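You operate a simulated robot arm through the tools that you are given. There is no shell and no other tool.

The job below is to be done with a simulated robot arm. You get a single attempt, and the scene is never put back.

## Task
Pour about a third of a glass of raspberry drink into the green glass; top both up with soda.
Fine: both about three quarters full; the clear glass ends on the side table, the green one stays under the siphon; no spills. Set down upright: short clear glass, short green glass.
Where things are to end (x, y in the base frame): short clear glass within 0.06 m of [0.46, -0.53].

The check looks at the end state, three seconds after you hand in, the way a careful person would. Anything else that was tipped, shoved, dropped, spilled or broken makes it a failure.

## Robot
A 7-joint arm with a three-finger gripper, fixed in place. Base frame: the origin is at the foot of the arm, x ahead of it, y to its left, z up. Readings come in m, degrees, newtons and seconds.
With the tool pointing down near the work surface it reaches from about 0.5 to 0.94 m from the base axis. Its first joint turns from -166.0 to 166.0 degrees. Payload 2.69 kg.
Tool frame: the origin (TCP) lies between the finger pads and is the grasp point; the fingertips stand 0.029 m ahead of it; z points along the fingers, y is the line along which they close. Largest opening 0.12 m; the body of the gripper starts 0.078 m behind the TCP.
Orientation is that of the tool frame in the base frame, as a unit quaternion [w, x, y, z]. With the fingers straight down and closing along the base's y, the tool's x points along the base's -x, its y along +y and its z along -z.

## Interface
- The arm moves only by the tool drive_tool. Its argument "increments" is a list of rows, each an object (a shift or turn left out is 0, a gripper value left out holds the last) with "rotation": the turn, a rotation vector about the tool's x, y, z in degrees, a list of three; "dp": the shift along the tool's x, y, z in m, a list of three; "jaw": the finger opening in m, from 0 to 0.12. In form: [{"rotation": [rx, ry, rz], "dp": [tx, ty, tz], "jaw": jaw}, ...]. A call has 1 to 20 rows; each row shifts and turns the commanded pose from where the row before left it, along the tool's axes as they then stand. A row lasts 0.2 s, in which the tool goes at most 0.05 m and 8.6 degrees; a call with a longer step from one row to the next is refused whole, and so is a gripper value outside its range. A pose out of reach is approached as far as the arm can. The call stops where the force on the tool passes 40 N (or 10 N more than at its start, if that is more) or the arm is blocked; 0.2 s more then pass. Each finger halts on what it meets, pressing with about 35 N; the grip force reading is that of the motor and also rises with nothing between the fingers. The clock runs only during rows and for 0.2 s after the last one: add rows that do not move to give the fingers time. The reply holds the time, the measured pose of the TCP, the force on the tool along the base axes, the opening and the grip force, in the units named above and with some noise, with the torque about the TCP (base axes, N m) and any sound that the robot's microphone picked up.
- Cameras (640 x 400 px; columns grow to the right, rows downward): "scene" is fixed at [0.3882, -0.509, 1.5992]; the picture's right is [-0.90, 0.44, 0.00], its down [0.43, 0.89, -0.14] and it looks along [-0.06, -0.13, -0.99] (base axes); focal length 214 px, centre (320, 200). "wrist" rides on the gripper at [0.063, 0, -0.104] in the tool frame; the picture's right is [0.00, 1.00, 0.00], its down [-0.83, 0.00, -0.56] and it looks along [-0.56, 0.00, 0.83] (tool axes); focal length 275 px, centre (320, 200).
- camera(camera): a new picture of that camera. The clock stands still meanwhile.
- slide_trunk(by): slides the trunk up (or, below 0, down) by that many m; the arm rides with it, the base frame stays. It gives what a move gives, with no picture.
- locate(camera, pixels): for up to 12 pixels [column, row] of the newest picture of that camera ("zoom" is the newest enlarged one), the place [x, y, z] in the base frame of the surface seen there, good to about 0.002 m, but the place of the scene camera against the robot may be out by one fixed shift of up to 0.025 m in any direction. The clock stands still meanwhile.
- inspect(camera, box): a new picture of the part [left, top, right, bottom] of that camera's present view, enlarged. The clock stands still meanwhile.
- sign_off(): hands the job in; it is judged then, once.

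Leave the gripper open and the arm clear of the work at the hand-in unless told otherwise.

The tools are called as name(argument=value, ...) on one line, values as JSON. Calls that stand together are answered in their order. drive_tool: Moves the arm, as the interface text tells. Its arguments: {"type":"object","properties":{"increments":{"type":"array","items":{"type":"object","properties":{"rotation":{"type":"array","items":{"type":"number"}},"dp":{"type":"array","items":{"type":"number"}},"jaw":{"type":"number"}}}}},"required":["increments"]} The other tools are called the same way: slide_trunk (by) slides the trunk up or down; camera (camera) takes a picture; locate (camera, pixels) gives the place of the surface under pixels of a picture; inspect (camera, box) takes an enlarged picture of a part of a camera's view; sign_off () hands the job in.

At the start:

```text
clock: 0.0
position: [0.0551, -0.4255, 1.4901]
orientation: [0.0, 0.0, 1.0, -0.001]
force: [0.5, 0.4, -0.1]
moment: [0.0, 0.0, 0.01]
width: 0.1202
grip_force: 0.0
trunk travel left (down, up): [-0.5, 0.086]
```

scene: 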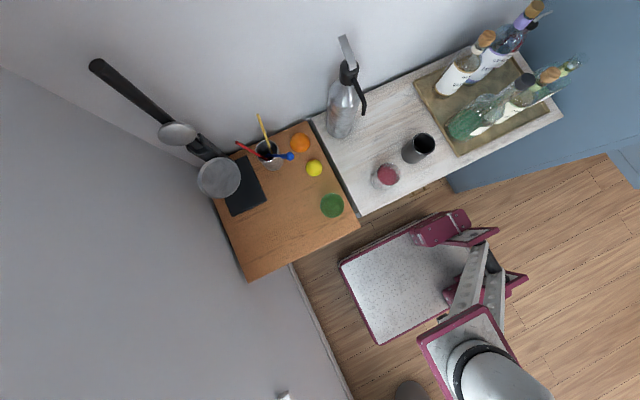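
wrist: 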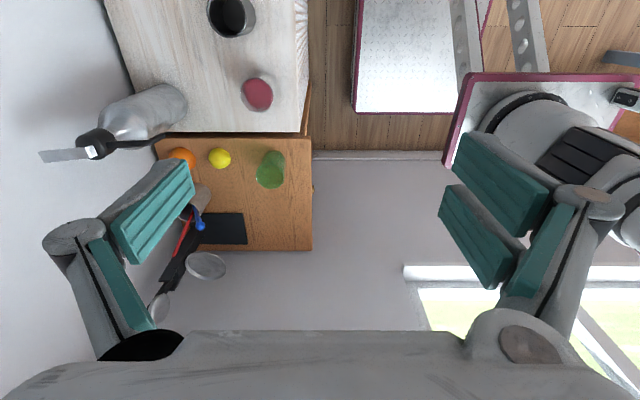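

I see a wooden side table with a green glass near (332,205), and a pale counter with a clear glass of red drink near (386,175), a siphon near (345,105), and a dark cup near (418,147). I'll take enlarged views to understand the objects.

inspect(camera="scene", box=[300, 100, 460, 220])

inspect(camera="scene", box=[300, 20, 420, 150])

inspect(camera="wrist", box=[20, 0, 330, 260])

```text
3.33 times, centred on (380, 160) of scene
```

zoom: 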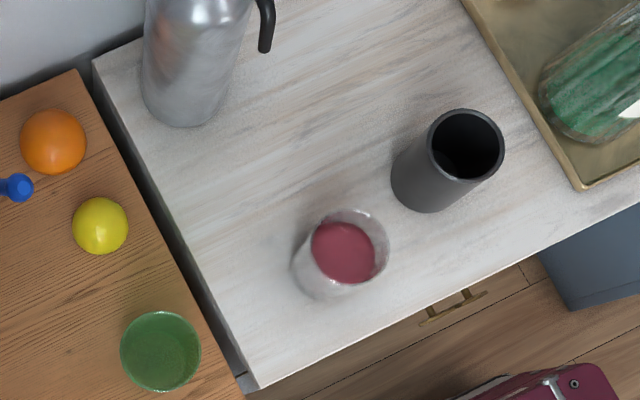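

```text
3.08 times, centred on (360, 85) of scene
```

zoom: 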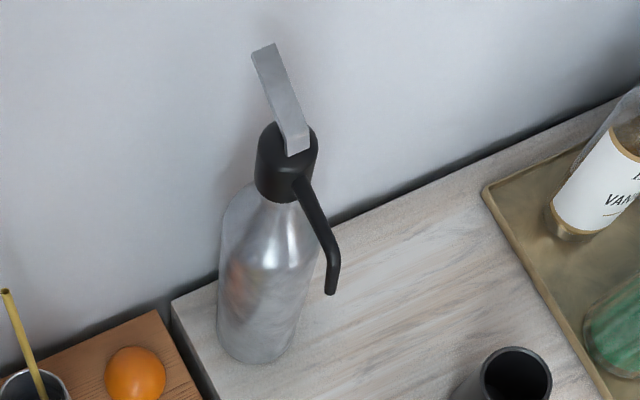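

```text
1.54 times, centred on (175, 130) of wrist
```

zoom: 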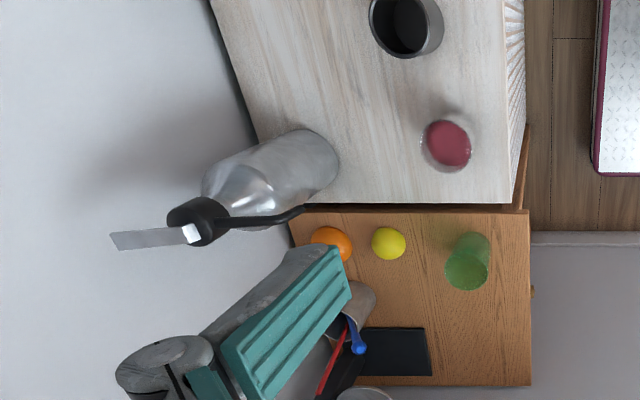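

Now I measure key points: in the scene picture the red drink, the glasses' bases, siphon parts, table surfaces; and the same in the wrist picture for calibration.

camera(camera="scene")

camera(camera="wrist")

locate(camera="scene", pixels=[[386, 175], [332, 205], [355, 175], [400, 190], [314, 168], [300, 143], [344, 40], [353, 82], [364, 113], [340, 118], [418, 147], [290, 190]])

locate(camera="wrist", pixels=[[257, 95], [270, 170], [240, 60], [230, 120], [219, 158], [180, 158], [60, 156], [100, 145], [165, 145], [150, 105], [240, 180], [230, 20]])

```text
taken
```

scene: 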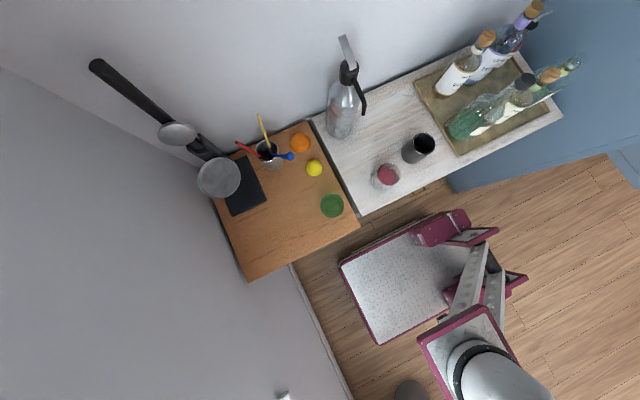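

```text
taken
```

wrist: 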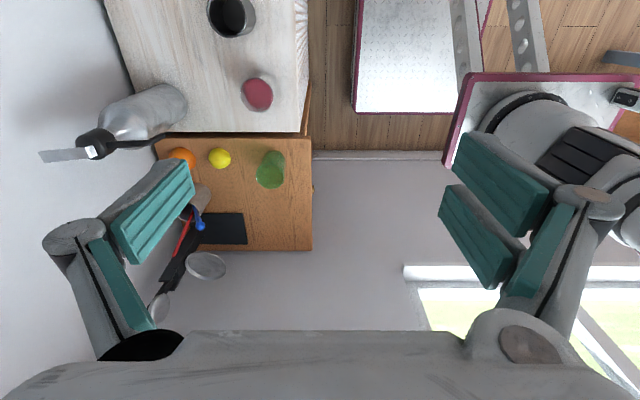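

```text
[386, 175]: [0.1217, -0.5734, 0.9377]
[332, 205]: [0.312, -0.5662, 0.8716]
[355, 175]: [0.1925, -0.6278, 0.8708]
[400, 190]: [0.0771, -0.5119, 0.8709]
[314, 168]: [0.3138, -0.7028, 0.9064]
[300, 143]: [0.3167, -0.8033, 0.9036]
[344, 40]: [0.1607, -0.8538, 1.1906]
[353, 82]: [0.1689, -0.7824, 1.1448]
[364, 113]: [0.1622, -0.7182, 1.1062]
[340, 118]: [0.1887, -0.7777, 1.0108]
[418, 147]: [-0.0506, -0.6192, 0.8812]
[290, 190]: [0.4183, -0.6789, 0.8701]
```

```text
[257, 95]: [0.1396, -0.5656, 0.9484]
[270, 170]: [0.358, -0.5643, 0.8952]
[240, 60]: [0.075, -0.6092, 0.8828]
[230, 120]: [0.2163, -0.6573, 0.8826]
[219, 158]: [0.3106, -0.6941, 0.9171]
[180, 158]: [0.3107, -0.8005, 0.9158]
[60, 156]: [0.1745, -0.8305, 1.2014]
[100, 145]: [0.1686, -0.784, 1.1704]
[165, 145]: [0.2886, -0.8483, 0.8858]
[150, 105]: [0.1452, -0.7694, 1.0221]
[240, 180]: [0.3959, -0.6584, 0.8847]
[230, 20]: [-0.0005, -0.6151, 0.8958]
```

The wrist camera gives the counter at z≈0.883, while the scene camera gives 0.871, so the scene camera's height is shifted by about 0.012 m. Next I zoom closely on the clear glass, the green glass and the siphon in the wrist view.

inspect(camera="wrist", box=[200, 60, 320, 200])

inspect(camera="wrist", box=[30, 60, 200, 180])

inspect(camera="scene", box=[360, 150, 420, 200])

inspect(camera="scene", box=[310, 180, 360, 225])

```text
2.86 times, centred on (260, 130) of wrist
```

zoom: 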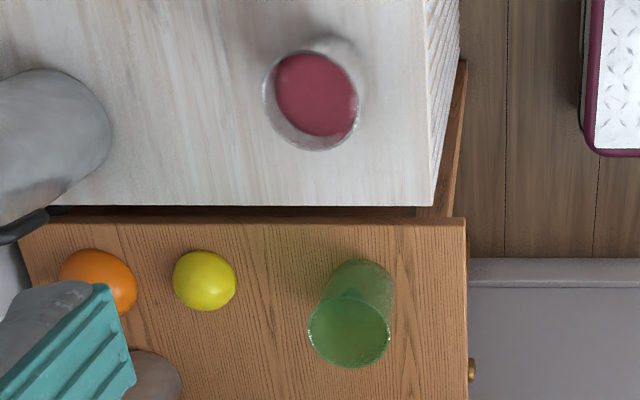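

```text
3.33 times, centred on (115, 120) of wrist
```

zoom: 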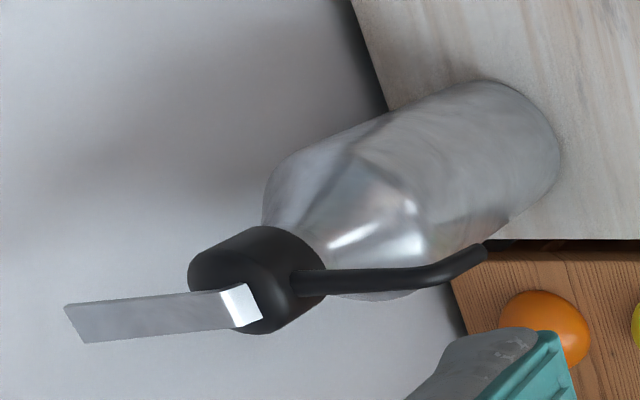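

```text
8.00 times, centred on (390, 175) of scene
```

zoom: 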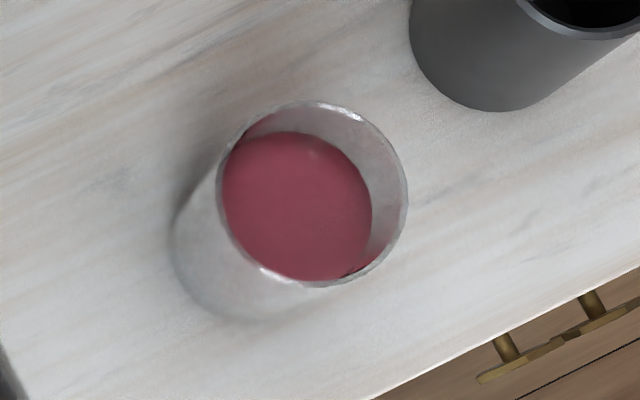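

```text
8.89 times, centred on (335, 202) of scene
```

zoom: 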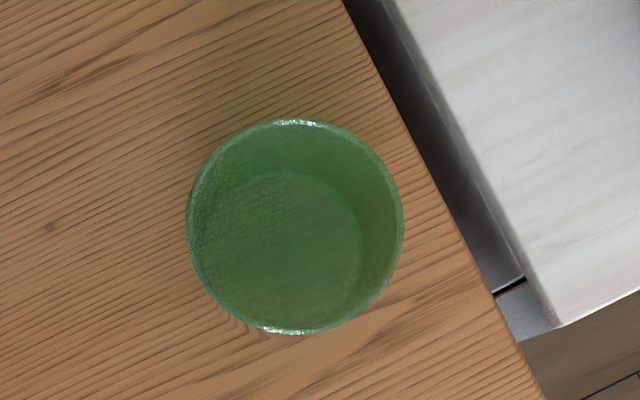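

The last zoom shows the green glass, empty, rim ellipse from column 187 to 403 and row 120 to 332. I'll locate rim points and bottom there.

locate(camera="zoom", pixels=[[300, 121], [402, 220], [188, 220], [285, 331], [285, 250], [330, 210], [100, 320], [560, 150], [390, 170], [200, 285]])

inspect(camera="scene", box=[360, 150, 420, 200])

```text
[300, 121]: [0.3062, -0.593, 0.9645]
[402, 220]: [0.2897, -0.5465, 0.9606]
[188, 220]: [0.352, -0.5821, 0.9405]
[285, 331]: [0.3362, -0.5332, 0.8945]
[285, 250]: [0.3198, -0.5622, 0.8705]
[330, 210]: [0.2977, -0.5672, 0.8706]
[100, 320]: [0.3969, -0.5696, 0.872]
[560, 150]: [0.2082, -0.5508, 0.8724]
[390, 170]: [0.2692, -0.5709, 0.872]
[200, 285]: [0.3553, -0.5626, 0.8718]
```

```text
8.00 times, centred on (390, 175) of scene
```

zoom: 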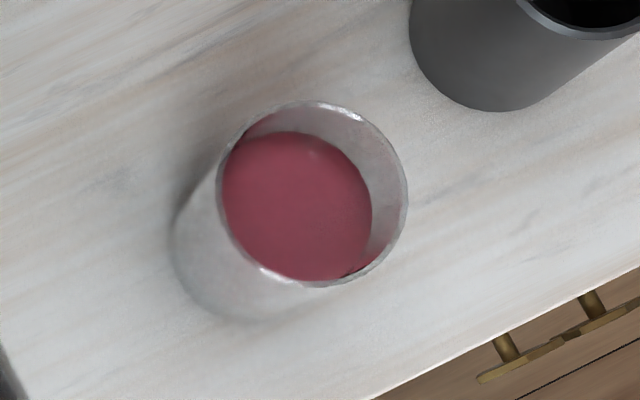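

The clear glass rim spans about columns 218–407, rows 101–288 in this zoom. I'll locate rim points, liquid surface points and the table.

locate(camera="zoom", pixels=[[310, 102], [406, 205], [218, 175], [320, 286], [300, 205], [250, 180], [350, 230], [210, 300], [100, 200], [500, 250], [360, 120], [395, 240]])

inspect(camera="scene", box=[320, 30, 380, 140])

```text
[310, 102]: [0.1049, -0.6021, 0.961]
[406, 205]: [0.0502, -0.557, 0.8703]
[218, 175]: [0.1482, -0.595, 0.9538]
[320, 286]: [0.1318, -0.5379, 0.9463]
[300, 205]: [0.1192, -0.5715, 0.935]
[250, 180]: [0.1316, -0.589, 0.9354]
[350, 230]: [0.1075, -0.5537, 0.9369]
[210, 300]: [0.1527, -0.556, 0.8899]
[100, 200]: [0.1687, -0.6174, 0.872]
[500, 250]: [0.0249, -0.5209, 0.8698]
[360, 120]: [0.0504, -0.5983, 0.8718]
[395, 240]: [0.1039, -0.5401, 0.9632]
```

```text
3.64 times, centred on (350, 85) of scene
```

zoom: 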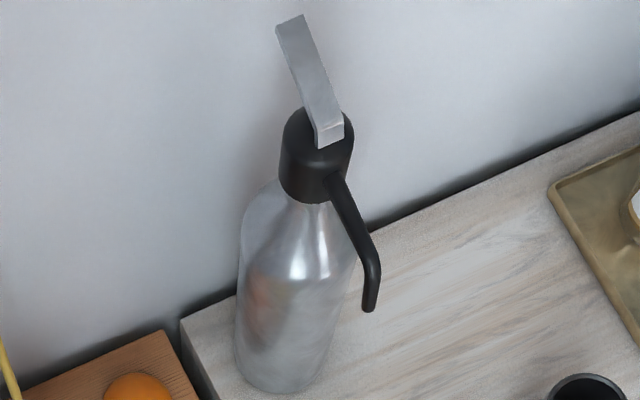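

Next I measure the siphon in this zoom: lever far end (290,22), lever near end (330,135), cap (315,170), spout bend (372,258), spout tip (370,305), bottle body.

locate(camera="zoom", pixels=[[284, 30], [302, 22], [296, 50], [310, 80], [322, 120], [330, 137], [300, 150], [345, 205], [372, 258], [369, 306], [270, 384], [300, 250]])

inspect(camera="wrist", box=[30, 60, 200, 180])

```text
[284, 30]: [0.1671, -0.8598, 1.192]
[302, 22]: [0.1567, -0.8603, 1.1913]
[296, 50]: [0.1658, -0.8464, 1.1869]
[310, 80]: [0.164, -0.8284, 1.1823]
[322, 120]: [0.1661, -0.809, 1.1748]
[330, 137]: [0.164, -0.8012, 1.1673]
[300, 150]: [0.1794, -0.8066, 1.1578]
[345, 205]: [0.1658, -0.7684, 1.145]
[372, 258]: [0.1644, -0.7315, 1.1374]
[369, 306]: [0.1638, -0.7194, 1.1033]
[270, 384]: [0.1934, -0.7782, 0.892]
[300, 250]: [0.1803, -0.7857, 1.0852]
```

```text
3.33 times, centred on (115, 120) of wrist
```

zoom: 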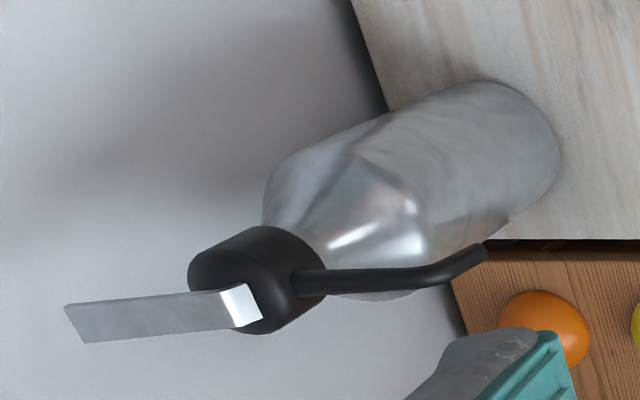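

locate(camera="zoom", pixels=[[75, 310], [82, 335], [120, 315], [170, 310], [210, 308], [240, 305], [215, 255], [300, 283], [400, 275], [450, 265], [480, 252], [270, 290]])

```text
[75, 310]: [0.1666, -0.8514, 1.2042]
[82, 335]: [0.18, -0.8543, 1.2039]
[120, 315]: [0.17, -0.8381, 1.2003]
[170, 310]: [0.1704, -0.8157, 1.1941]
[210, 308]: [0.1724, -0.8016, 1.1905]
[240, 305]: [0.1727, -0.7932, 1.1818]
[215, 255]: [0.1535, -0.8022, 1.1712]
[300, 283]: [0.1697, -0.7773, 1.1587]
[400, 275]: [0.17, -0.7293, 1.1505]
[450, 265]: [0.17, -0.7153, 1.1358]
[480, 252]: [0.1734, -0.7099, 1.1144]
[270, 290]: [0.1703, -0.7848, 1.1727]
```

The scene shift is about (+0.008, +0.008, +0.013) to convert to robot coordinates. Now I check what the maroon/white structure in front of the counter is (e.g. scene (400,285), (440,228), (480,270), (470,340)) and the table edges, to avoid collisions.

locate(camera="scene", pixels=[[400, 285], [440, 228], [480, 270], [470, 340], [480, 370], [380, 340], [360, 214], [450, 172], [358, 228], [248, 278], [285, 233], [500, 240]])

locate(camera="wrist", pixels=[[303, 60], [303, 130], [310, 140], [310, 245], [410, 60], [500, 110], [520, 140], [280, 250], [160, 142], [290, 220], [460, 30], [540, 75]])

```text
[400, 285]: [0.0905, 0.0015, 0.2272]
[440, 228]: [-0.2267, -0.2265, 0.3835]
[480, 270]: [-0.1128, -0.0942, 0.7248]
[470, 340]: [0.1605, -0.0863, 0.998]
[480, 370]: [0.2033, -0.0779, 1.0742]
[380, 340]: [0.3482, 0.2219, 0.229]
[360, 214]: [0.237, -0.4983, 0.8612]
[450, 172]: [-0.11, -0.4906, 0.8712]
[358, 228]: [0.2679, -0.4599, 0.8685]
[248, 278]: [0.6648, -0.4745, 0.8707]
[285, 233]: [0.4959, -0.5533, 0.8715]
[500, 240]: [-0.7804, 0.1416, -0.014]
```

```text
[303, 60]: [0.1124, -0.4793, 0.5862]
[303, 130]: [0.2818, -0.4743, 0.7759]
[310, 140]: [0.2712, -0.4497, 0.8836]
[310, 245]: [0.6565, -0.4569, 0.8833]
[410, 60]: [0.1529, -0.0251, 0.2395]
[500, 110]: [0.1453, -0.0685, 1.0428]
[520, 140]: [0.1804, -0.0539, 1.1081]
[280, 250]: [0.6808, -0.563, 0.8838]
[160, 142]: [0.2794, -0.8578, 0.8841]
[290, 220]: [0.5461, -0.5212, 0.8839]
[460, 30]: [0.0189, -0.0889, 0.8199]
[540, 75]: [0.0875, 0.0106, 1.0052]
```

The robot's own base stands in front of the counter; counter front edge is at y≈-0.482, side table front edge at y≈-0.452 and x≈0.27–0.68. Both tops are z≈0.883. The path is clear, so I lower the trunk by 0.2 m (TCP then at z≈1.29, still above everything nearby).

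slide_trunk(by=-0.2)

```text
clock: 2.2
position: [0.0567, -0.4254, 1.2893]
orientation: [-0.001, 0.001, 1.0, -0.001]
force: [0.0, 0.0, 0.5]
moment: [0.04, 0.0, -0.01]
width: 0.12
grip_force: 0.0
trunk travel left (down, up): [-0.3, 0.286]
```

TCP is at (0.057,-0.425,1.289). I move it +0.12 m in x and -0.13 m in y at constant height to look down at both glasses.

drive_tool(increments=[{"dp": [-0.03, -0.0325, 0]}, {"dp": [-0.03, -0.0325, 0]}, {"dp": [-0.03, -0.0325, 0]}, {"dp": [-0.03, -0.0325, 0]}, {"dp": [0, 0, 0]}])

camera(camera="wrist")

camera(camera="scene")

```text
clock: 3.4
position: [0.1529, -0.4688, 1.2918]
orientation: [-0.002, 0.0, 1.0, -0.003]
force: [-0.3, 0.0, 0.2]
moment: [-0.02, -0.02, 0.01]
width: 0.1202
grip_force: 0.1
out of reach, approached as far as the arm can: row 1, 2, 3, 4
trunk travel left (down, up): [-0.3, 0.286]
```

```text
taken
```

wrist: 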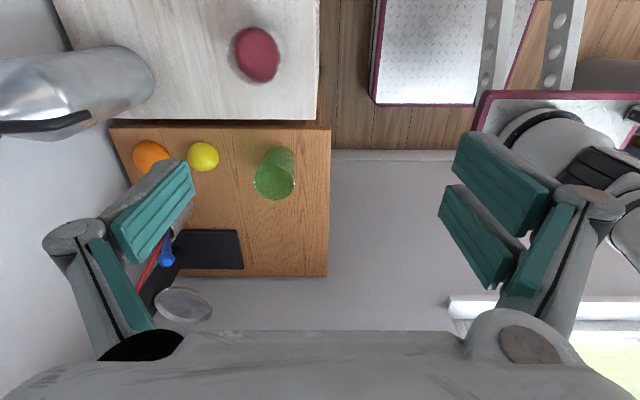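

```text
taken
```

scene: 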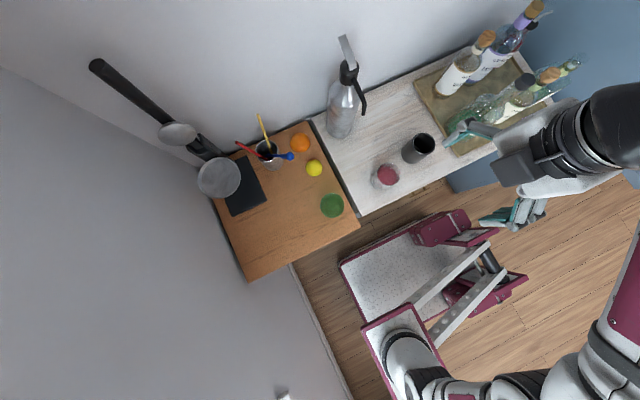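

The arm reports out of reach at this relative height (max radius about 0.49 m). Lower tool positions reach farther, so I lower the tool 0.15 m here (fingertips still about 0.085+ m above glass rims) and then extend.

drive_tool(increments=[{"dp": [0, 0, 0.04]}, {"dp": [0, 0, 0.04]}, {"dp": [0, 0, 0.04]}, {"dp": [0, 0, 0.03]}, {"dp": [0, 0, 0]}])

```text
clock: 4.6
position: [0.1517, -0.4703, 1.1418]
orientation: [-0.001, 0.001, 1.0, -0.002]
force: [-0.2, -0.4, 0.9]
moment: [0.01, 0.02, -0.04]
width: 0.12
grip_force: 0.1
trunk travel left (down, up): [-0.3, 0.286]
```

The tool is now at (0.152,-0.470,1.142). I extend to about (0.26,-0.60,1.142) to check reach and view the glasses closer.

drive_tool(increments=[{"dp": [-0.027, -0.0325, 0]}, {"dp": [-0.027, -0.0325, 0]}, {"dp": [-0.027, -0.0325, 0]}, {"dp": [-0.027, -0.0325, 0]}, {"dp": [0, 0, 0]}])

camera(camera="wrist")

camera(camera="scene")

```text
clock: 5.8
position: [0.2606, -0.6008, 1.142]
orientation: [-0.001, 0.001, 1.0, -0.003]
force: [-0.4, 0.5, -0.7]
moment: [0.04, 0.01, 0.0]
width: 0.12
grip_force: 0.1
trunk travel left (down, up): [-0.3, 0.286]
```

```text
taken
```

wrist: 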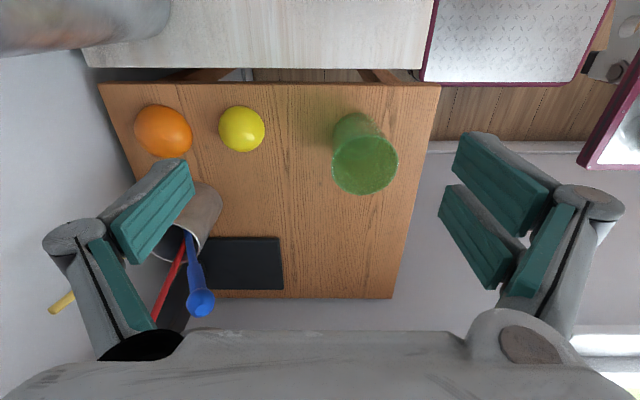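

```text
taken
```

scene: 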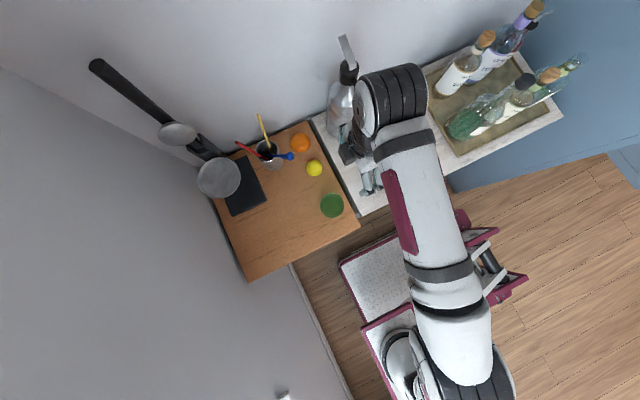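

The arm reaches this pose. The scene view shows the wrist above near the siphon, so I check its positions in space at (385,100), (365,110), (355,150), (410,90) and the tool area for clearance; in the wrist view I re-measure the green glass at (365,163).

locate(camera="scene", pixels=[[385, 100], [365, 110], [355, 150], [410, 90], [370, 185], [400, 170], [430, 240], [445, 330], [470, 380], [400, 350], [365, 172], [375, 75]])

inspect(camera="wrist", box=[310, 90, 430, 210])

```text
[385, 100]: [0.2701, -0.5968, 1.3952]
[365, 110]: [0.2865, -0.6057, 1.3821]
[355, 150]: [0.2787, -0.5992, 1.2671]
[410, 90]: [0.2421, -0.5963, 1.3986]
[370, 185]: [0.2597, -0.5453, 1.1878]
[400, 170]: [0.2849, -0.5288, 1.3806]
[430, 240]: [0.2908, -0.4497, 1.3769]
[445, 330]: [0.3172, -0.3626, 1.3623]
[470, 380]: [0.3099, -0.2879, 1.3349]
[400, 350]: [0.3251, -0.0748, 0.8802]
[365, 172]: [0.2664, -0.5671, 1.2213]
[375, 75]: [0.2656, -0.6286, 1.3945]
```

```text
3.33 times, centred on (370, 150) of wrist
```

zoom: 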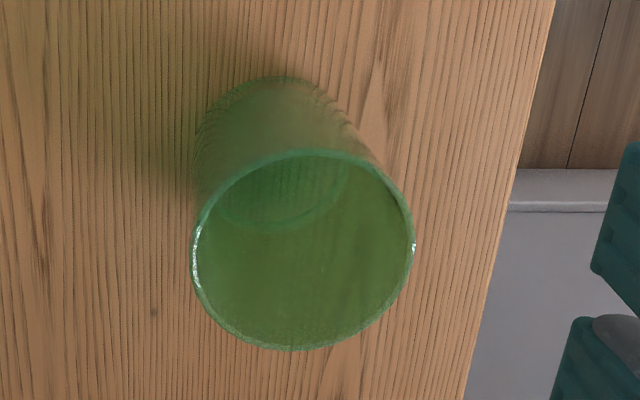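

The forearm sits about 0.24 m above the TCP, so a tool-down grasp could not place a glass under the spout; I need a grasp with the tool pitched toward horizontal. I first test in free air whether the wrist can turn so that the tool's x axis points to base -y (camera on top when pitched): turn -90° about tool z.

drive_tool(increments=[{"rotation": [0, 0, -8.18]}, {"rotation": [0, 0, -8.18]}, {"rotation": [0, 0, -8.18]}, {"rotation": [0, 0, -8.18]}, {"rotation": [0, 0, -8.18]}, {"rotation": [0, 0, -8.18]}, {"rotation": [0, 0, -8.18]}, {"rotation": [0, 0, -8.18]}, {"rotation": [0, 0, -8.18]}, {"rotation": [0, 0, -8.18]}, {"rotation": [0, 0, -8.18]}, {"dp": [0, 0, 0]}])

```text
clock: 8.4
position: [0.2594, -0.6003, 1.1423]
orientation: [-0.003, -0.706, 0.708, 0.0]
force: [0.2, -0.6, -0.2]
moment: [-0.02, 0.03, 0.01]
width: 0.1201
grip_force: 0.2
trunk travel left (down, up): [-0.3, 0.286]
```

That worked: tool x now points to -y. Now I pitch the tool up by +60° about tool y, so the fingers point to -y, 30° below horizontal, to test this grasp orientation in free air.

drive_tool(increments=[{"rotation": [0, 7.5, 0]}, {"rotation": [0, 7.5, 0]}, {"rotation": [0, 7.5, 0]}, {"rotation": [0, 7.5, 0]}, {"rotation": [0, 7.5, 0]}, {"rotation": [0, 7.5, 0]}, {"rotation": [0, 7.5, 0]}, {"rotation": [0, 7.5, 0]}, {"dp": [0, 0, 0]}])

camera(camera="wrist")

camera(camera="scene")

```text
clock: 10.4
position: [0.2599, -0.5999, 1.1422]
orientation: [-0.356, -0.612, 0.612, -0.353]
force: [0.6, 0.1, 0.2]
moment: [0.04, 0.03, 0.0]
width: 0.1198
grip_force: 0.1
trunk travel left (down, up): [-0.3, 0.286]
```

```text
taken
```

wrist: 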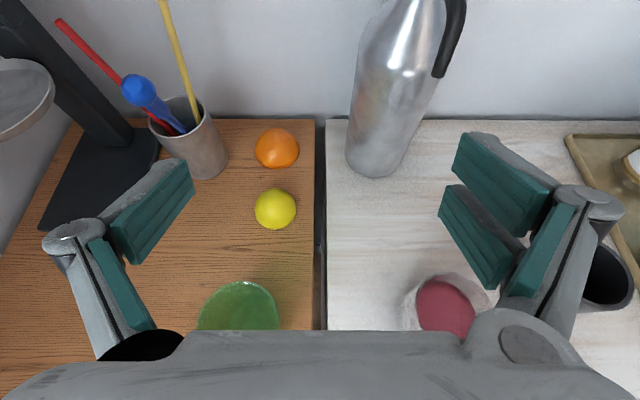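

```text
taken
```

scene: 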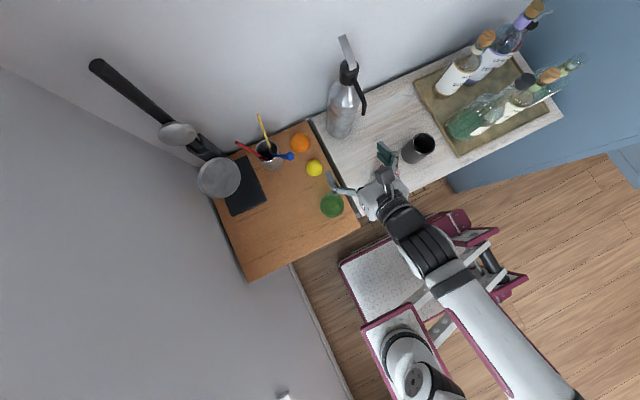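

The pitched pose works well. From this wrist view I measure objects accurately: siphon bottle at (375,150), spout tip (437,77), lemon, the clear glass (445,305), the green glass (238,305).

inspect(camera="wrist", box=[330, 0, 490, 190])

locate(camera="wrist", pixels=[[375, 177], [348, 150], [404, 160], [375, 140], [380, 80], [437, 75], [455, 20], [445, 300], [415, 300], [440, 325], [570, 140], [600, 250]])

```text
2.11 times, centred on (410, 95) of wrist
```

zoom: 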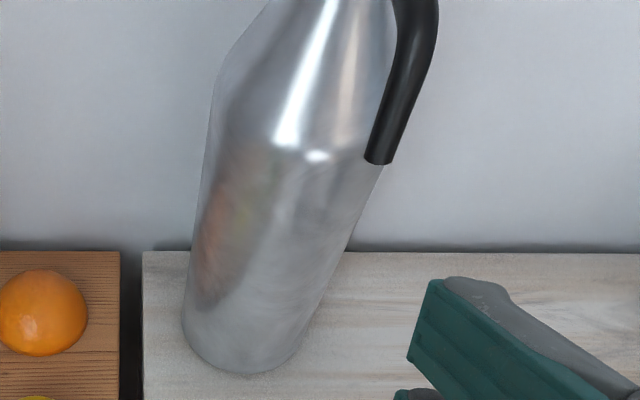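

```text
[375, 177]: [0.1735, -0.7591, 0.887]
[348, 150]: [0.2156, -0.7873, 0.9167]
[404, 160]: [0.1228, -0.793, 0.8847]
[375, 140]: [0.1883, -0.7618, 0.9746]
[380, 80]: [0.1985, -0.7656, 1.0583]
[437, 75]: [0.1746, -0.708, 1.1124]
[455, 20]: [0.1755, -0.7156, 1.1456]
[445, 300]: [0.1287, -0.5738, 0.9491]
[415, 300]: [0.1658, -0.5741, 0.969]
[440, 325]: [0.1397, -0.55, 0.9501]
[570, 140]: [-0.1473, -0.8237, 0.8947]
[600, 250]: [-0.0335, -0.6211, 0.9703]
```

The siphon axis is at about (0.172,-0.803), bottle radius 0.044, spout tip at (0.175,-0.708,1.112). I'll hover over the clear glass: move -0.126 in x, +0.037 in y, at constant height 1.142.

drive_tool(increments=[{"dp": [-0.0046, 0.0316, -0.008]}, {"dp": [-0.0046, 0.0316, -0.008]}, {"dp": [-0.0046, 0.0316, -0.008]}, {"dp": [-0.0046, 0.0316, -0.008]}, {"dp": [0, 0, 0]}])

camera(camera="wrist")

```text
clock: 11.6
position: [0.1542, -0.614, 1.1178]
orientation: [-0.356, -0.611, 0.612, -0.353]
force: [0.8, 1.1, -0.1]
moment: [0.04, 0.0, -0.01]
width: 0.1201
grip_force: 0.1
out of reach, approached as far as the arm can: row 2, 3, 4
trunk travel left (down, up): [-0.3, 0.286]
```

```text
taken
```

wrist: 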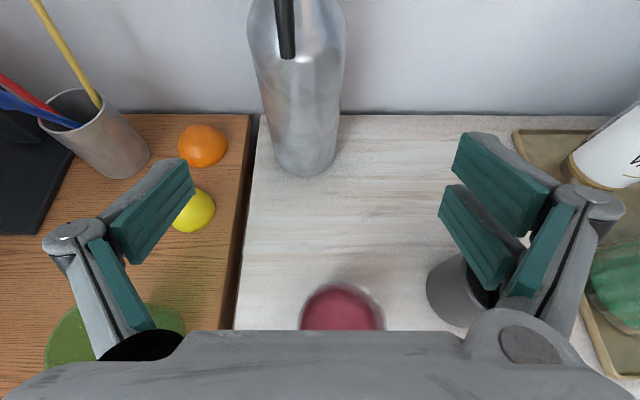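

The arm is too folded for this pose at this trunk height. I raise the tool 0.15 m, then lower the trunk further so the shoulder sits below the wrist, which should allow working closer in.

drive_tool(increments=[{"dp": [0.0325, 0, -0.0188]}, {"dp": [0.0325, 0, -0.0188]}, {"dp": [0.0325, 0, -0.0188]}, {"dp": [0.0325, 0, -0.0188]}, {"dp": [0, 0, 0]}])

```text
clock: 12.8
position: [0.1655, -0.6406, 1.2632]
orientation: [-0.355, -0.612, 0.612, -0.353]
force: [0.4, -0.3, 0.2]
moment: [-0.03, 0.02, 0.0]
width: 0.1202
grip_force: 0.1
out of reach, approached as far as the arm can: row 1, 2, 3
trunk travel left (down, up): [-0.3, 0.286]
```

Going up pushed it further out (to (0.166,-0.641,1.263)), so the limit is in the wrist bend. I'll test a steeper pitch instead: turn -20° about tool y (fingers 50° below horizontal) and come back down and inward toward the clear glass at a safe height of about 1.12.

drive_tool(increments=[{"rotation": [0, -6.7, 0]}, {"rotation": [0, -6.7, 0]}, {"rotation": [0, -6.6, 0]}, {"dp": [0, 0, 0]}])

```text
clock: 13.8
position: [0.1658, -0.6381, 1.2622]
orientation: [-0.243, -0.664, 0.665, -0.241]
force: [-0.1, -0.1, -0.2]
moment: [-0.03, -0.01, 0.02]
width: 0.1199
grip_force: 0.0
trunk travel left (down, up): [-0.3, 0.286]
```

Now pitched 50° down. I move toward (0.134,-0.563,1.12), above the clear glass (rim at 0.975).

drive_tool(increments=[{"dp": [-0.0372, 0.008, 0.0152]}, {"dp": [-0.0372, 0.008, 0.0152]}, {"dp": [-0.0372, 0.008, 0.0152]}, {"dp": [-0.0372, 0.008, 0.0152]}, {"dp": [0, 0, 0]}])

camera(camera="wrist")

camera(camera="scene")

```text
clock: 15.0
position: [0.1431, -0.5932, 1.1163]
orientation: [-0.243, -0.664, 0.664, -0.242]
force: [0.4, -0.3, 0.2]
moment: [0.0, 0.03, 0.0]
width: 0.12
grip_force: 0.0
out of reach, approached as far as the arm can: row 3, 4
trunk travel left (down, up): [-0.3, 0.286]
```

```text
taken
```

wrist: 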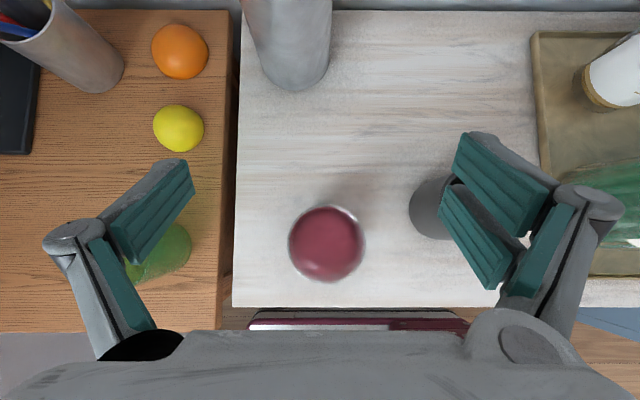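

```text
taken
```

scene: 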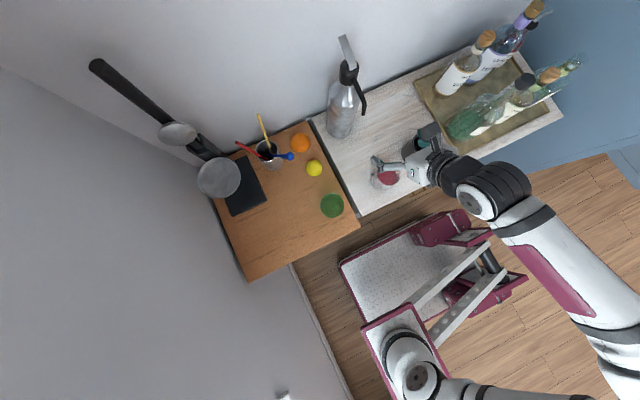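

I check where the arm's links are (scene pixels along the arm) to understand the configuration, and measure the clear glass in the wrist view (rim around (326,243)).

locate(camera="scene", pixels=[[418, 377], [385, 340], [400, 350], [470, 390], [560, 393], [620, 350], [560, 270], [500, 195], [450, 165], [440, 395], [380, 310], [440, 360]])

inspect(camera="wrist", box=[270, 190, 390, 300])

inspect(camera="scene", box=[340, 200, 640, 400])

```text
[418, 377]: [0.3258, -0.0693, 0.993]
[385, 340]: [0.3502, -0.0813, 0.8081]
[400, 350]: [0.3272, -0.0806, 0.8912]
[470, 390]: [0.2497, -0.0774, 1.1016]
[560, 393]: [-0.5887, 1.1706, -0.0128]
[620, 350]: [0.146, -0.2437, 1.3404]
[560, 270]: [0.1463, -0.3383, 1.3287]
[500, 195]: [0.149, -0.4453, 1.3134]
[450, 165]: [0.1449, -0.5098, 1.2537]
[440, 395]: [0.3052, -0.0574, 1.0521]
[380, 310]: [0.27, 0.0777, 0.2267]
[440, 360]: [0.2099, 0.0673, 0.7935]
```

```text
3.64 times, centred on (330, 245) of wrist
```

zoom: 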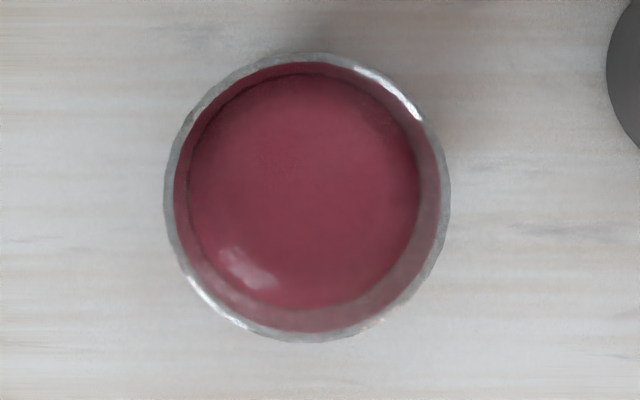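

```text
2.00 times, centred on (490, 300) of scene
```

zoom: 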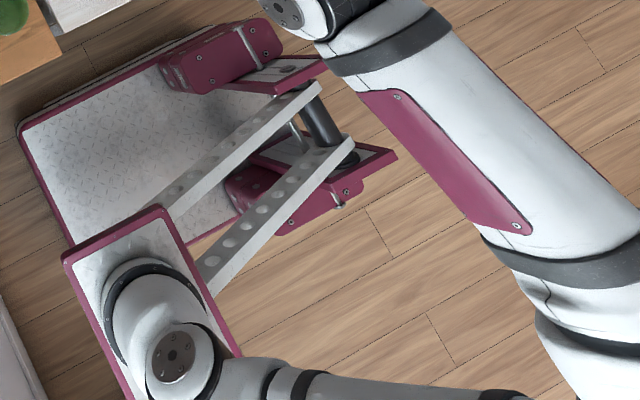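

The arm's turning axis is near (0.3, 0.0), not the frame origin as I'd assumed, and all three stall points have the same yaw relative to the radial direction (about 193°). So the limit is the last joint. I yaw the tool by -18° about the vertical (pointing radially outward) and then go to the clear glass.

drive_tool(increments=[{"rotation": [-3.858, 0, 4.596]}, {"rotation": [-3.858, 0, 4.596]}, {"rotation": [-3.858, 0, 4.596]}, {"dp": [0, 0, 0]}])

locate(camera="wrist", pixels=[[326, 243], [320, 225], [335, 260], [290, 243], [364, 243], [326, 282], [326, 206], [436, 210], [400, 150], [250, 280]])

```text
clock: 16.0
position: [0.1435, -0.5921, 1.1164]
orientation: [-0.279, -0.551, 0.76, -0.202]
force: [-0.1, -0.7, -0.9]
moment: [0.0, 0.01, 0.02]
width: 0.1198
grip_force: 0.2
trunk travel left (down, up): [-0.3, 0.286]
```

```text
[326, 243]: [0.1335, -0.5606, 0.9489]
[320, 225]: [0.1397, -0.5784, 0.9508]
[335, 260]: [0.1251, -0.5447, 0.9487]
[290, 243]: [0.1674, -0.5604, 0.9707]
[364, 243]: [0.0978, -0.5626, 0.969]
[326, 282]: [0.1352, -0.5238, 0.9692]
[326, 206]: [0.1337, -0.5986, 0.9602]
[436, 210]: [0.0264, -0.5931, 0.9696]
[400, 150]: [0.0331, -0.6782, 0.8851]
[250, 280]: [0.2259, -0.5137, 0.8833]
```

The clear glass centre is (0.1326,-0.561), radius about 0.036, rim z≈0.972, drink surface z≈0.949. The yaw worked. I now pitch to 35° below horizontal and hover at z≈1.08 directly above the glass.

drive_tool(increments=[{"rotation": [0, 7.5, 0]}, {"rotation": [0, 7.5, 0]}, {"dp": [-0.0224, 0.01, -0.0003]}, {"dp": [-0.0224, 0.01, -0.0003]}, {"dp": [0, 0, 0]}])

camera(camera="wrist")

camera(camera="scene")

```text
clock: 17.2
position: [0.1311, -0.5609, 1.0797]
orientation: [-0.376, -0.52, 0.717, -0.272]
force: [0.0, -0.2, 0.1]
moment: [0.01, 0.02, -0.04]
width: 0.1198
grip_force: 0.1
trunk travel left (down, up): [-0.3, 0.286]
```

```text
taken
```

wrist: 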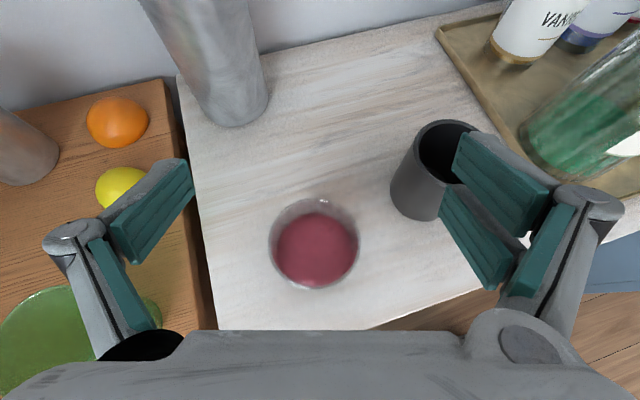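

```text
taken
```

scene: 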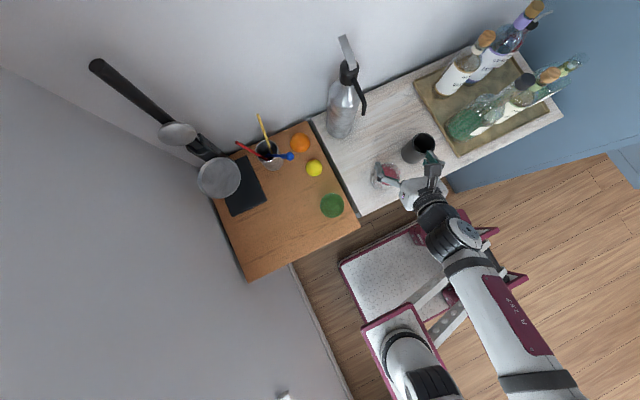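

The hover pose is reached at (0.131,-0.561,1.080). I zoom on the clear glass in the wrist view to refine its centre before descending.

inspect(camera="wrist", box=[254, 180, 374, 300])

```text
3.33 times, centred on (314, 240) of wrist
```

zoom: 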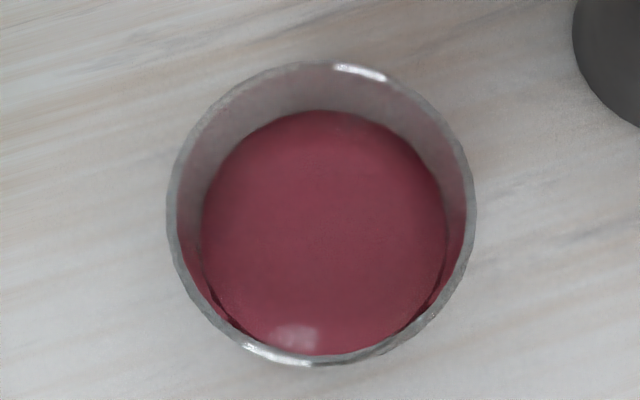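

locate(camera="zoom", pixels=[[320, 64], [170, 215], [473, 210], [315, 361], [210, 115], [430, 110], [215, 325], [430, 315], [320, 230], [250, 250], [390, 200], [60, 350]])

```text
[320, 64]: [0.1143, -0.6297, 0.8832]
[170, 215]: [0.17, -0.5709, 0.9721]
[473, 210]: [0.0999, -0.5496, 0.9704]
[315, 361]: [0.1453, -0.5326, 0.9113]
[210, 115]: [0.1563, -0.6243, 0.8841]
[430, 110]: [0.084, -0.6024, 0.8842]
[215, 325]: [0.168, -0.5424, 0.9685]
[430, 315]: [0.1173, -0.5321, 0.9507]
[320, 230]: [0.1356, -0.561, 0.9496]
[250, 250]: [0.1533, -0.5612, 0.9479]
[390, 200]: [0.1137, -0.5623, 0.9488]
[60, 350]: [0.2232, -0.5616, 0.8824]
```

Clear glass centre refined: (0.134,-0.5605), diameter 0.073, rim z 0.972. I descend vertically 0.153 m to TCP z≈0.927 with the fingers open around the glass.

drive_tool(increments=[{"dp": [-0.02524, -0.0005, 0.01716], "jaw": 0.12}, {"dp": [-0.02524, -0.0005, 0.01716]}, {"dp": [-0.02524, -0.0005, 0.01716]}, {"dp": [-0.02524, -0.0005, 0.01716]}, {"dp": [-0.02524, -0.0005, 0.01716]}, {"dp": [0, 0, 0]}])

camera(camera="wrist")

camera(camera="scene")

```text
clock: 18.6
position: [0.1336, -0.5624, 0.9281]
orientation: [-0.376, -0.52, 0.717, -0.272]
force: [0.6, -0.3, -0.3]
moment: [-0.03, 0.01, -0.02]
width: 0.1202
grip_force: 0.0
trunk travel left (down, up): [-0.3, 0.286]
```

```text
taken
```

wrist: 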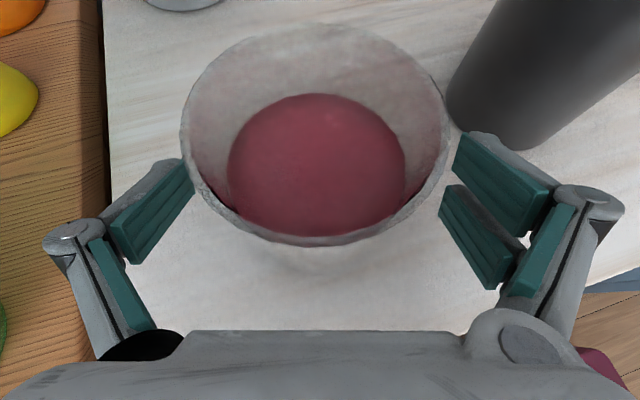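

```text
taken
```

scene: 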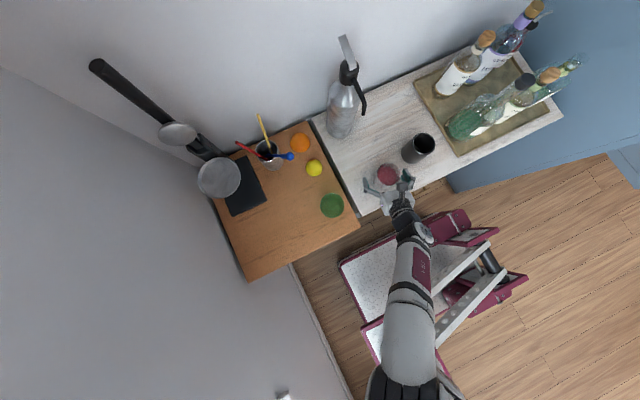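

The glass is centred between the fingers. I close the jaws on it (commanding 0.06 m; the glass is 0.073 m wide).

drive_tool(increments=[{"jaw": 0.09}, {"jaw": 0.06}, {"jaw": 0.06}, {"jaw": 0.06}, {"jaw": 0.06}])

camera(camera="wrist")

```text
clock: 19.8
position: [0.1336, -0.562, 0.9283]
orientation: [-0.376, -0.52, 0.717, -0.271]
force: [2.4, -1.3, 3.0]
moment: [-0.12, -0.29, 0.01]
width: 0.0683
grip_force: 35.0
trunk travel left (down, up): [-0.3, 0.286]
```

```text
taken
```

wrist: 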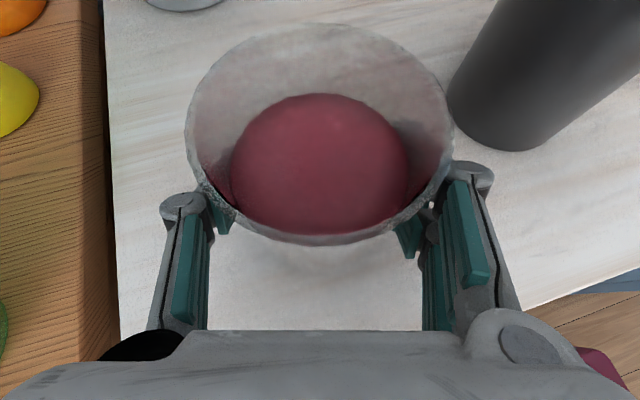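

Gripped (opening 0.0683 m, 35 N). I lift straight up gently by 0.12 m and check it hangs level.

drive_tool(increments=[{"dp": [0.0041, 0, -0.0028]}, {"dp": [0.0082, 0, -0.0057]}, {"dp": [0.0123, 0, -0.0085]}, {"dp": [0.0164, 0, -0.0114]}, {"dp": [0.0205, 0, -0.0142]}, {"dp": [0.0164, 0, -0.0114]}, {"dp": [0.0123, 0, -0.0085]}, {"dp": [0.0082, 0, -0.0057]}, {"dp": [0, 0, 0]}, {"dp": [0, 0, 0]}])

camera(camera="wrist")

camera(camera="scene")

```text
clock: 22.0
position: [0.1343, -0.5612, 1.0479]
orientation: [-0.375, -0.521, 0.717, -0.272]
force: [0.6, -0.1, -4.1]
moment: [0.0, 0.0, 0.04]
width: 0.0714
grip_force: 35.0
trunk travel left (down, up): [-0.3, 0.286]
```

```text
taken
```

wrist: 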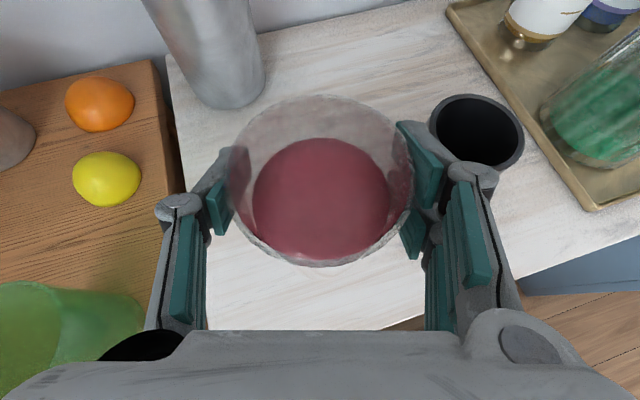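

```text
taken
```

scene: 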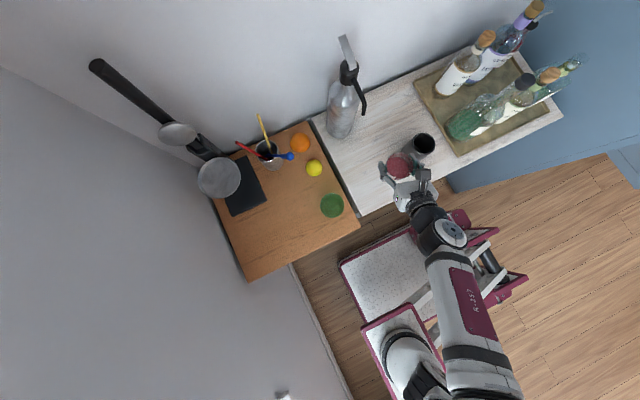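

The opening changed to 0.0714 m and the rim appears lower in the hand: the glass slipped down a bit toward its wider rim. I measure rim and liquid now to see how it sits.

inspect(camera="wrist", box=[200, 80, 440, 280])

locate(camera="wrist", pixels=[[230, 180], [412, 180], [320, 263], [315, 97], [265, 115], [380, 120], [320, 190], [290, 220], [350, 220], [320, 240], [260, 250], [380, 250]])

inspect(camera="scene", box=[360, 130, 450, 220])

```text
2.00 times, centred on (320, 180) of wrist
```

zoom: 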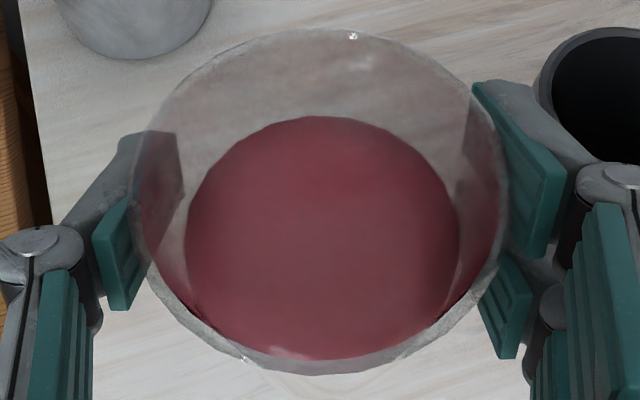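

```text
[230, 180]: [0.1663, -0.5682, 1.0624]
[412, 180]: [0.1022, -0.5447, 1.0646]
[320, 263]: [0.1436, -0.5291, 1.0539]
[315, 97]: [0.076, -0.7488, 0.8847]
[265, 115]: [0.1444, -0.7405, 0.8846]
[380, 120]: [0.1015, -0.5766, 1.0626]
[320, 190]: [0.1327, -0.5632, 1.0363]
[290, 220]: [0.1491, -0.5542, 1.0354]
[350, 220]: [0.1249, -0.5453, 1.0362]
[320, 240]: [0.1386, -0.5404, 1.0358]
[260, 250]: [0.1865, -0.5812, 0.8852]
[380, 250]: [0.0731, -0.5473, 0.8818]
```

```text
4.44 times, centred on (405, 175) of scene
```

zoom: 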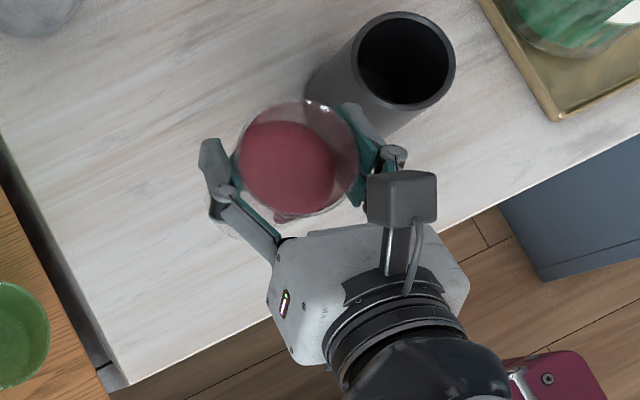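

The rim is now about 16 mm above the TCP; it slipped roughly 28 mm during the lift but nothing spilled. I wait 1 s without moving to see whether it still slides.

drive_tool(increments=[{"dp": [0, 0, 0]}, {"dp": [0, 0, 0]}, {"dp": [0, 0, 0]}, {"dp": [0, 0, 0]}, {"dp": [0, 0, 0]}])

camera(camera="wrist")

locate(camera="wrist", pixels=[[230, 180], [412, 180], [320, 263], [320, 190]])

```text
clock: 23.2
position: [0.1337, -0.5616, 1.0475]
orientation: [-0.375, -0.521, 0.717, -0.272]
force: [0.1, -0.3, -3.9]
moment: [0.02, 0.0, 0.0]
width: 0.0713
grip_force: 35.4
trunk travel left (down, up): [-0.3, 0.286]
```

```text
taken
```

wrist: 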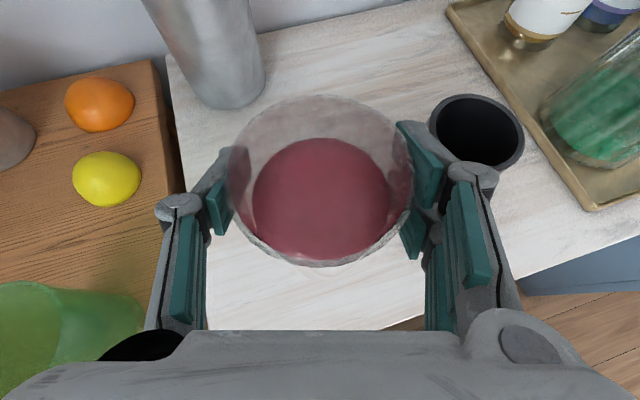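

```text
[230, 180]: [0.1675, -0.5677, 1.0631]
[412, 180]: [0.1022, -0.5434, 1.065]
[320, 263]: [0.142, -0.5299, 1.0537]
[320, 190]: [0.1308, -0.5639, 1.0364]
```

It's stable now and level (drink surface flat, rim level). But gripping this near the rim is poor for pouring, so I'll set it back down and regrasp lower. First I lower 0.085 m, then creep the last millimetres.

drive_tool(increments=[{"dp": [-0.0082, 0, 0.0057]}, {"dp": [-0.0164, 0, 0.0114]}, {"dp": [-0.0164, 0, 0.0114]}, {"dp": [-0.0164, 0, 0.0114]}, {"dp": [-0.0082, 0, 0.0057]}, {"dp": [-0.0041, 0, 0.0028]}, {"dp": [0, 0, 0]}])

```text
clock: 24.8
position: [0.1322, -0.5614, 0.9627]
orientation: [-0.375, -0.521, 0.717, -0.272]
force: [-0.2, 1.0, -3.9]
moment: [0.01, 0.01, 0.01]
width: 0.0711
grip_force: 34.3
trunk travel left (down, up): [-0.3, 0.286]
```

The glass bottom should be about 6 mm above the counter. I creep down 6 mm in 1.5 mm steps and watch the force.

drive_tool(increments=[{"dp": [-0.00123, 0, 0.00085]}, {"dp": [-0.00123, 0, 0.00085]}, {"dp": [-0.00123, 0, 0.00085]}, {"dp": [-0.00123, 0, 0.00085]}])

```text
clock: 25.8
position: [0.1324, -0.5634, 0.9596]
orientation: [-0.378, -0.519, 0.716, -0.274]
force: [-7.0, -1.5, 19.4]
moment: [0.12, -0.18, -0.05]
width: 0.0706
grip_force: 35.3
trunk travel left (down, up): [-0.3, 0.286]
```

Contact at z≈0.9596 (19 N up). I relieve by raising 2.5 mm, then open the jaws.

drive_tool(increments=[{"dp": [0.0016, 0, -0.0011]}, {"dp": [0, 0, 0]}])

```text
clock: 26.4
position: [0.1335, -0.5617, 0.9575]
orientation: [-0.375, -0.521, 0.717, -0.272]
force: [-5.9, -2.8, 12.2]
moment: [-0.54, 0.1, -0.19]
width: 0.071
grip_force: 35.0
trunk travel left (down, up): [-0.3, 0.286]
```

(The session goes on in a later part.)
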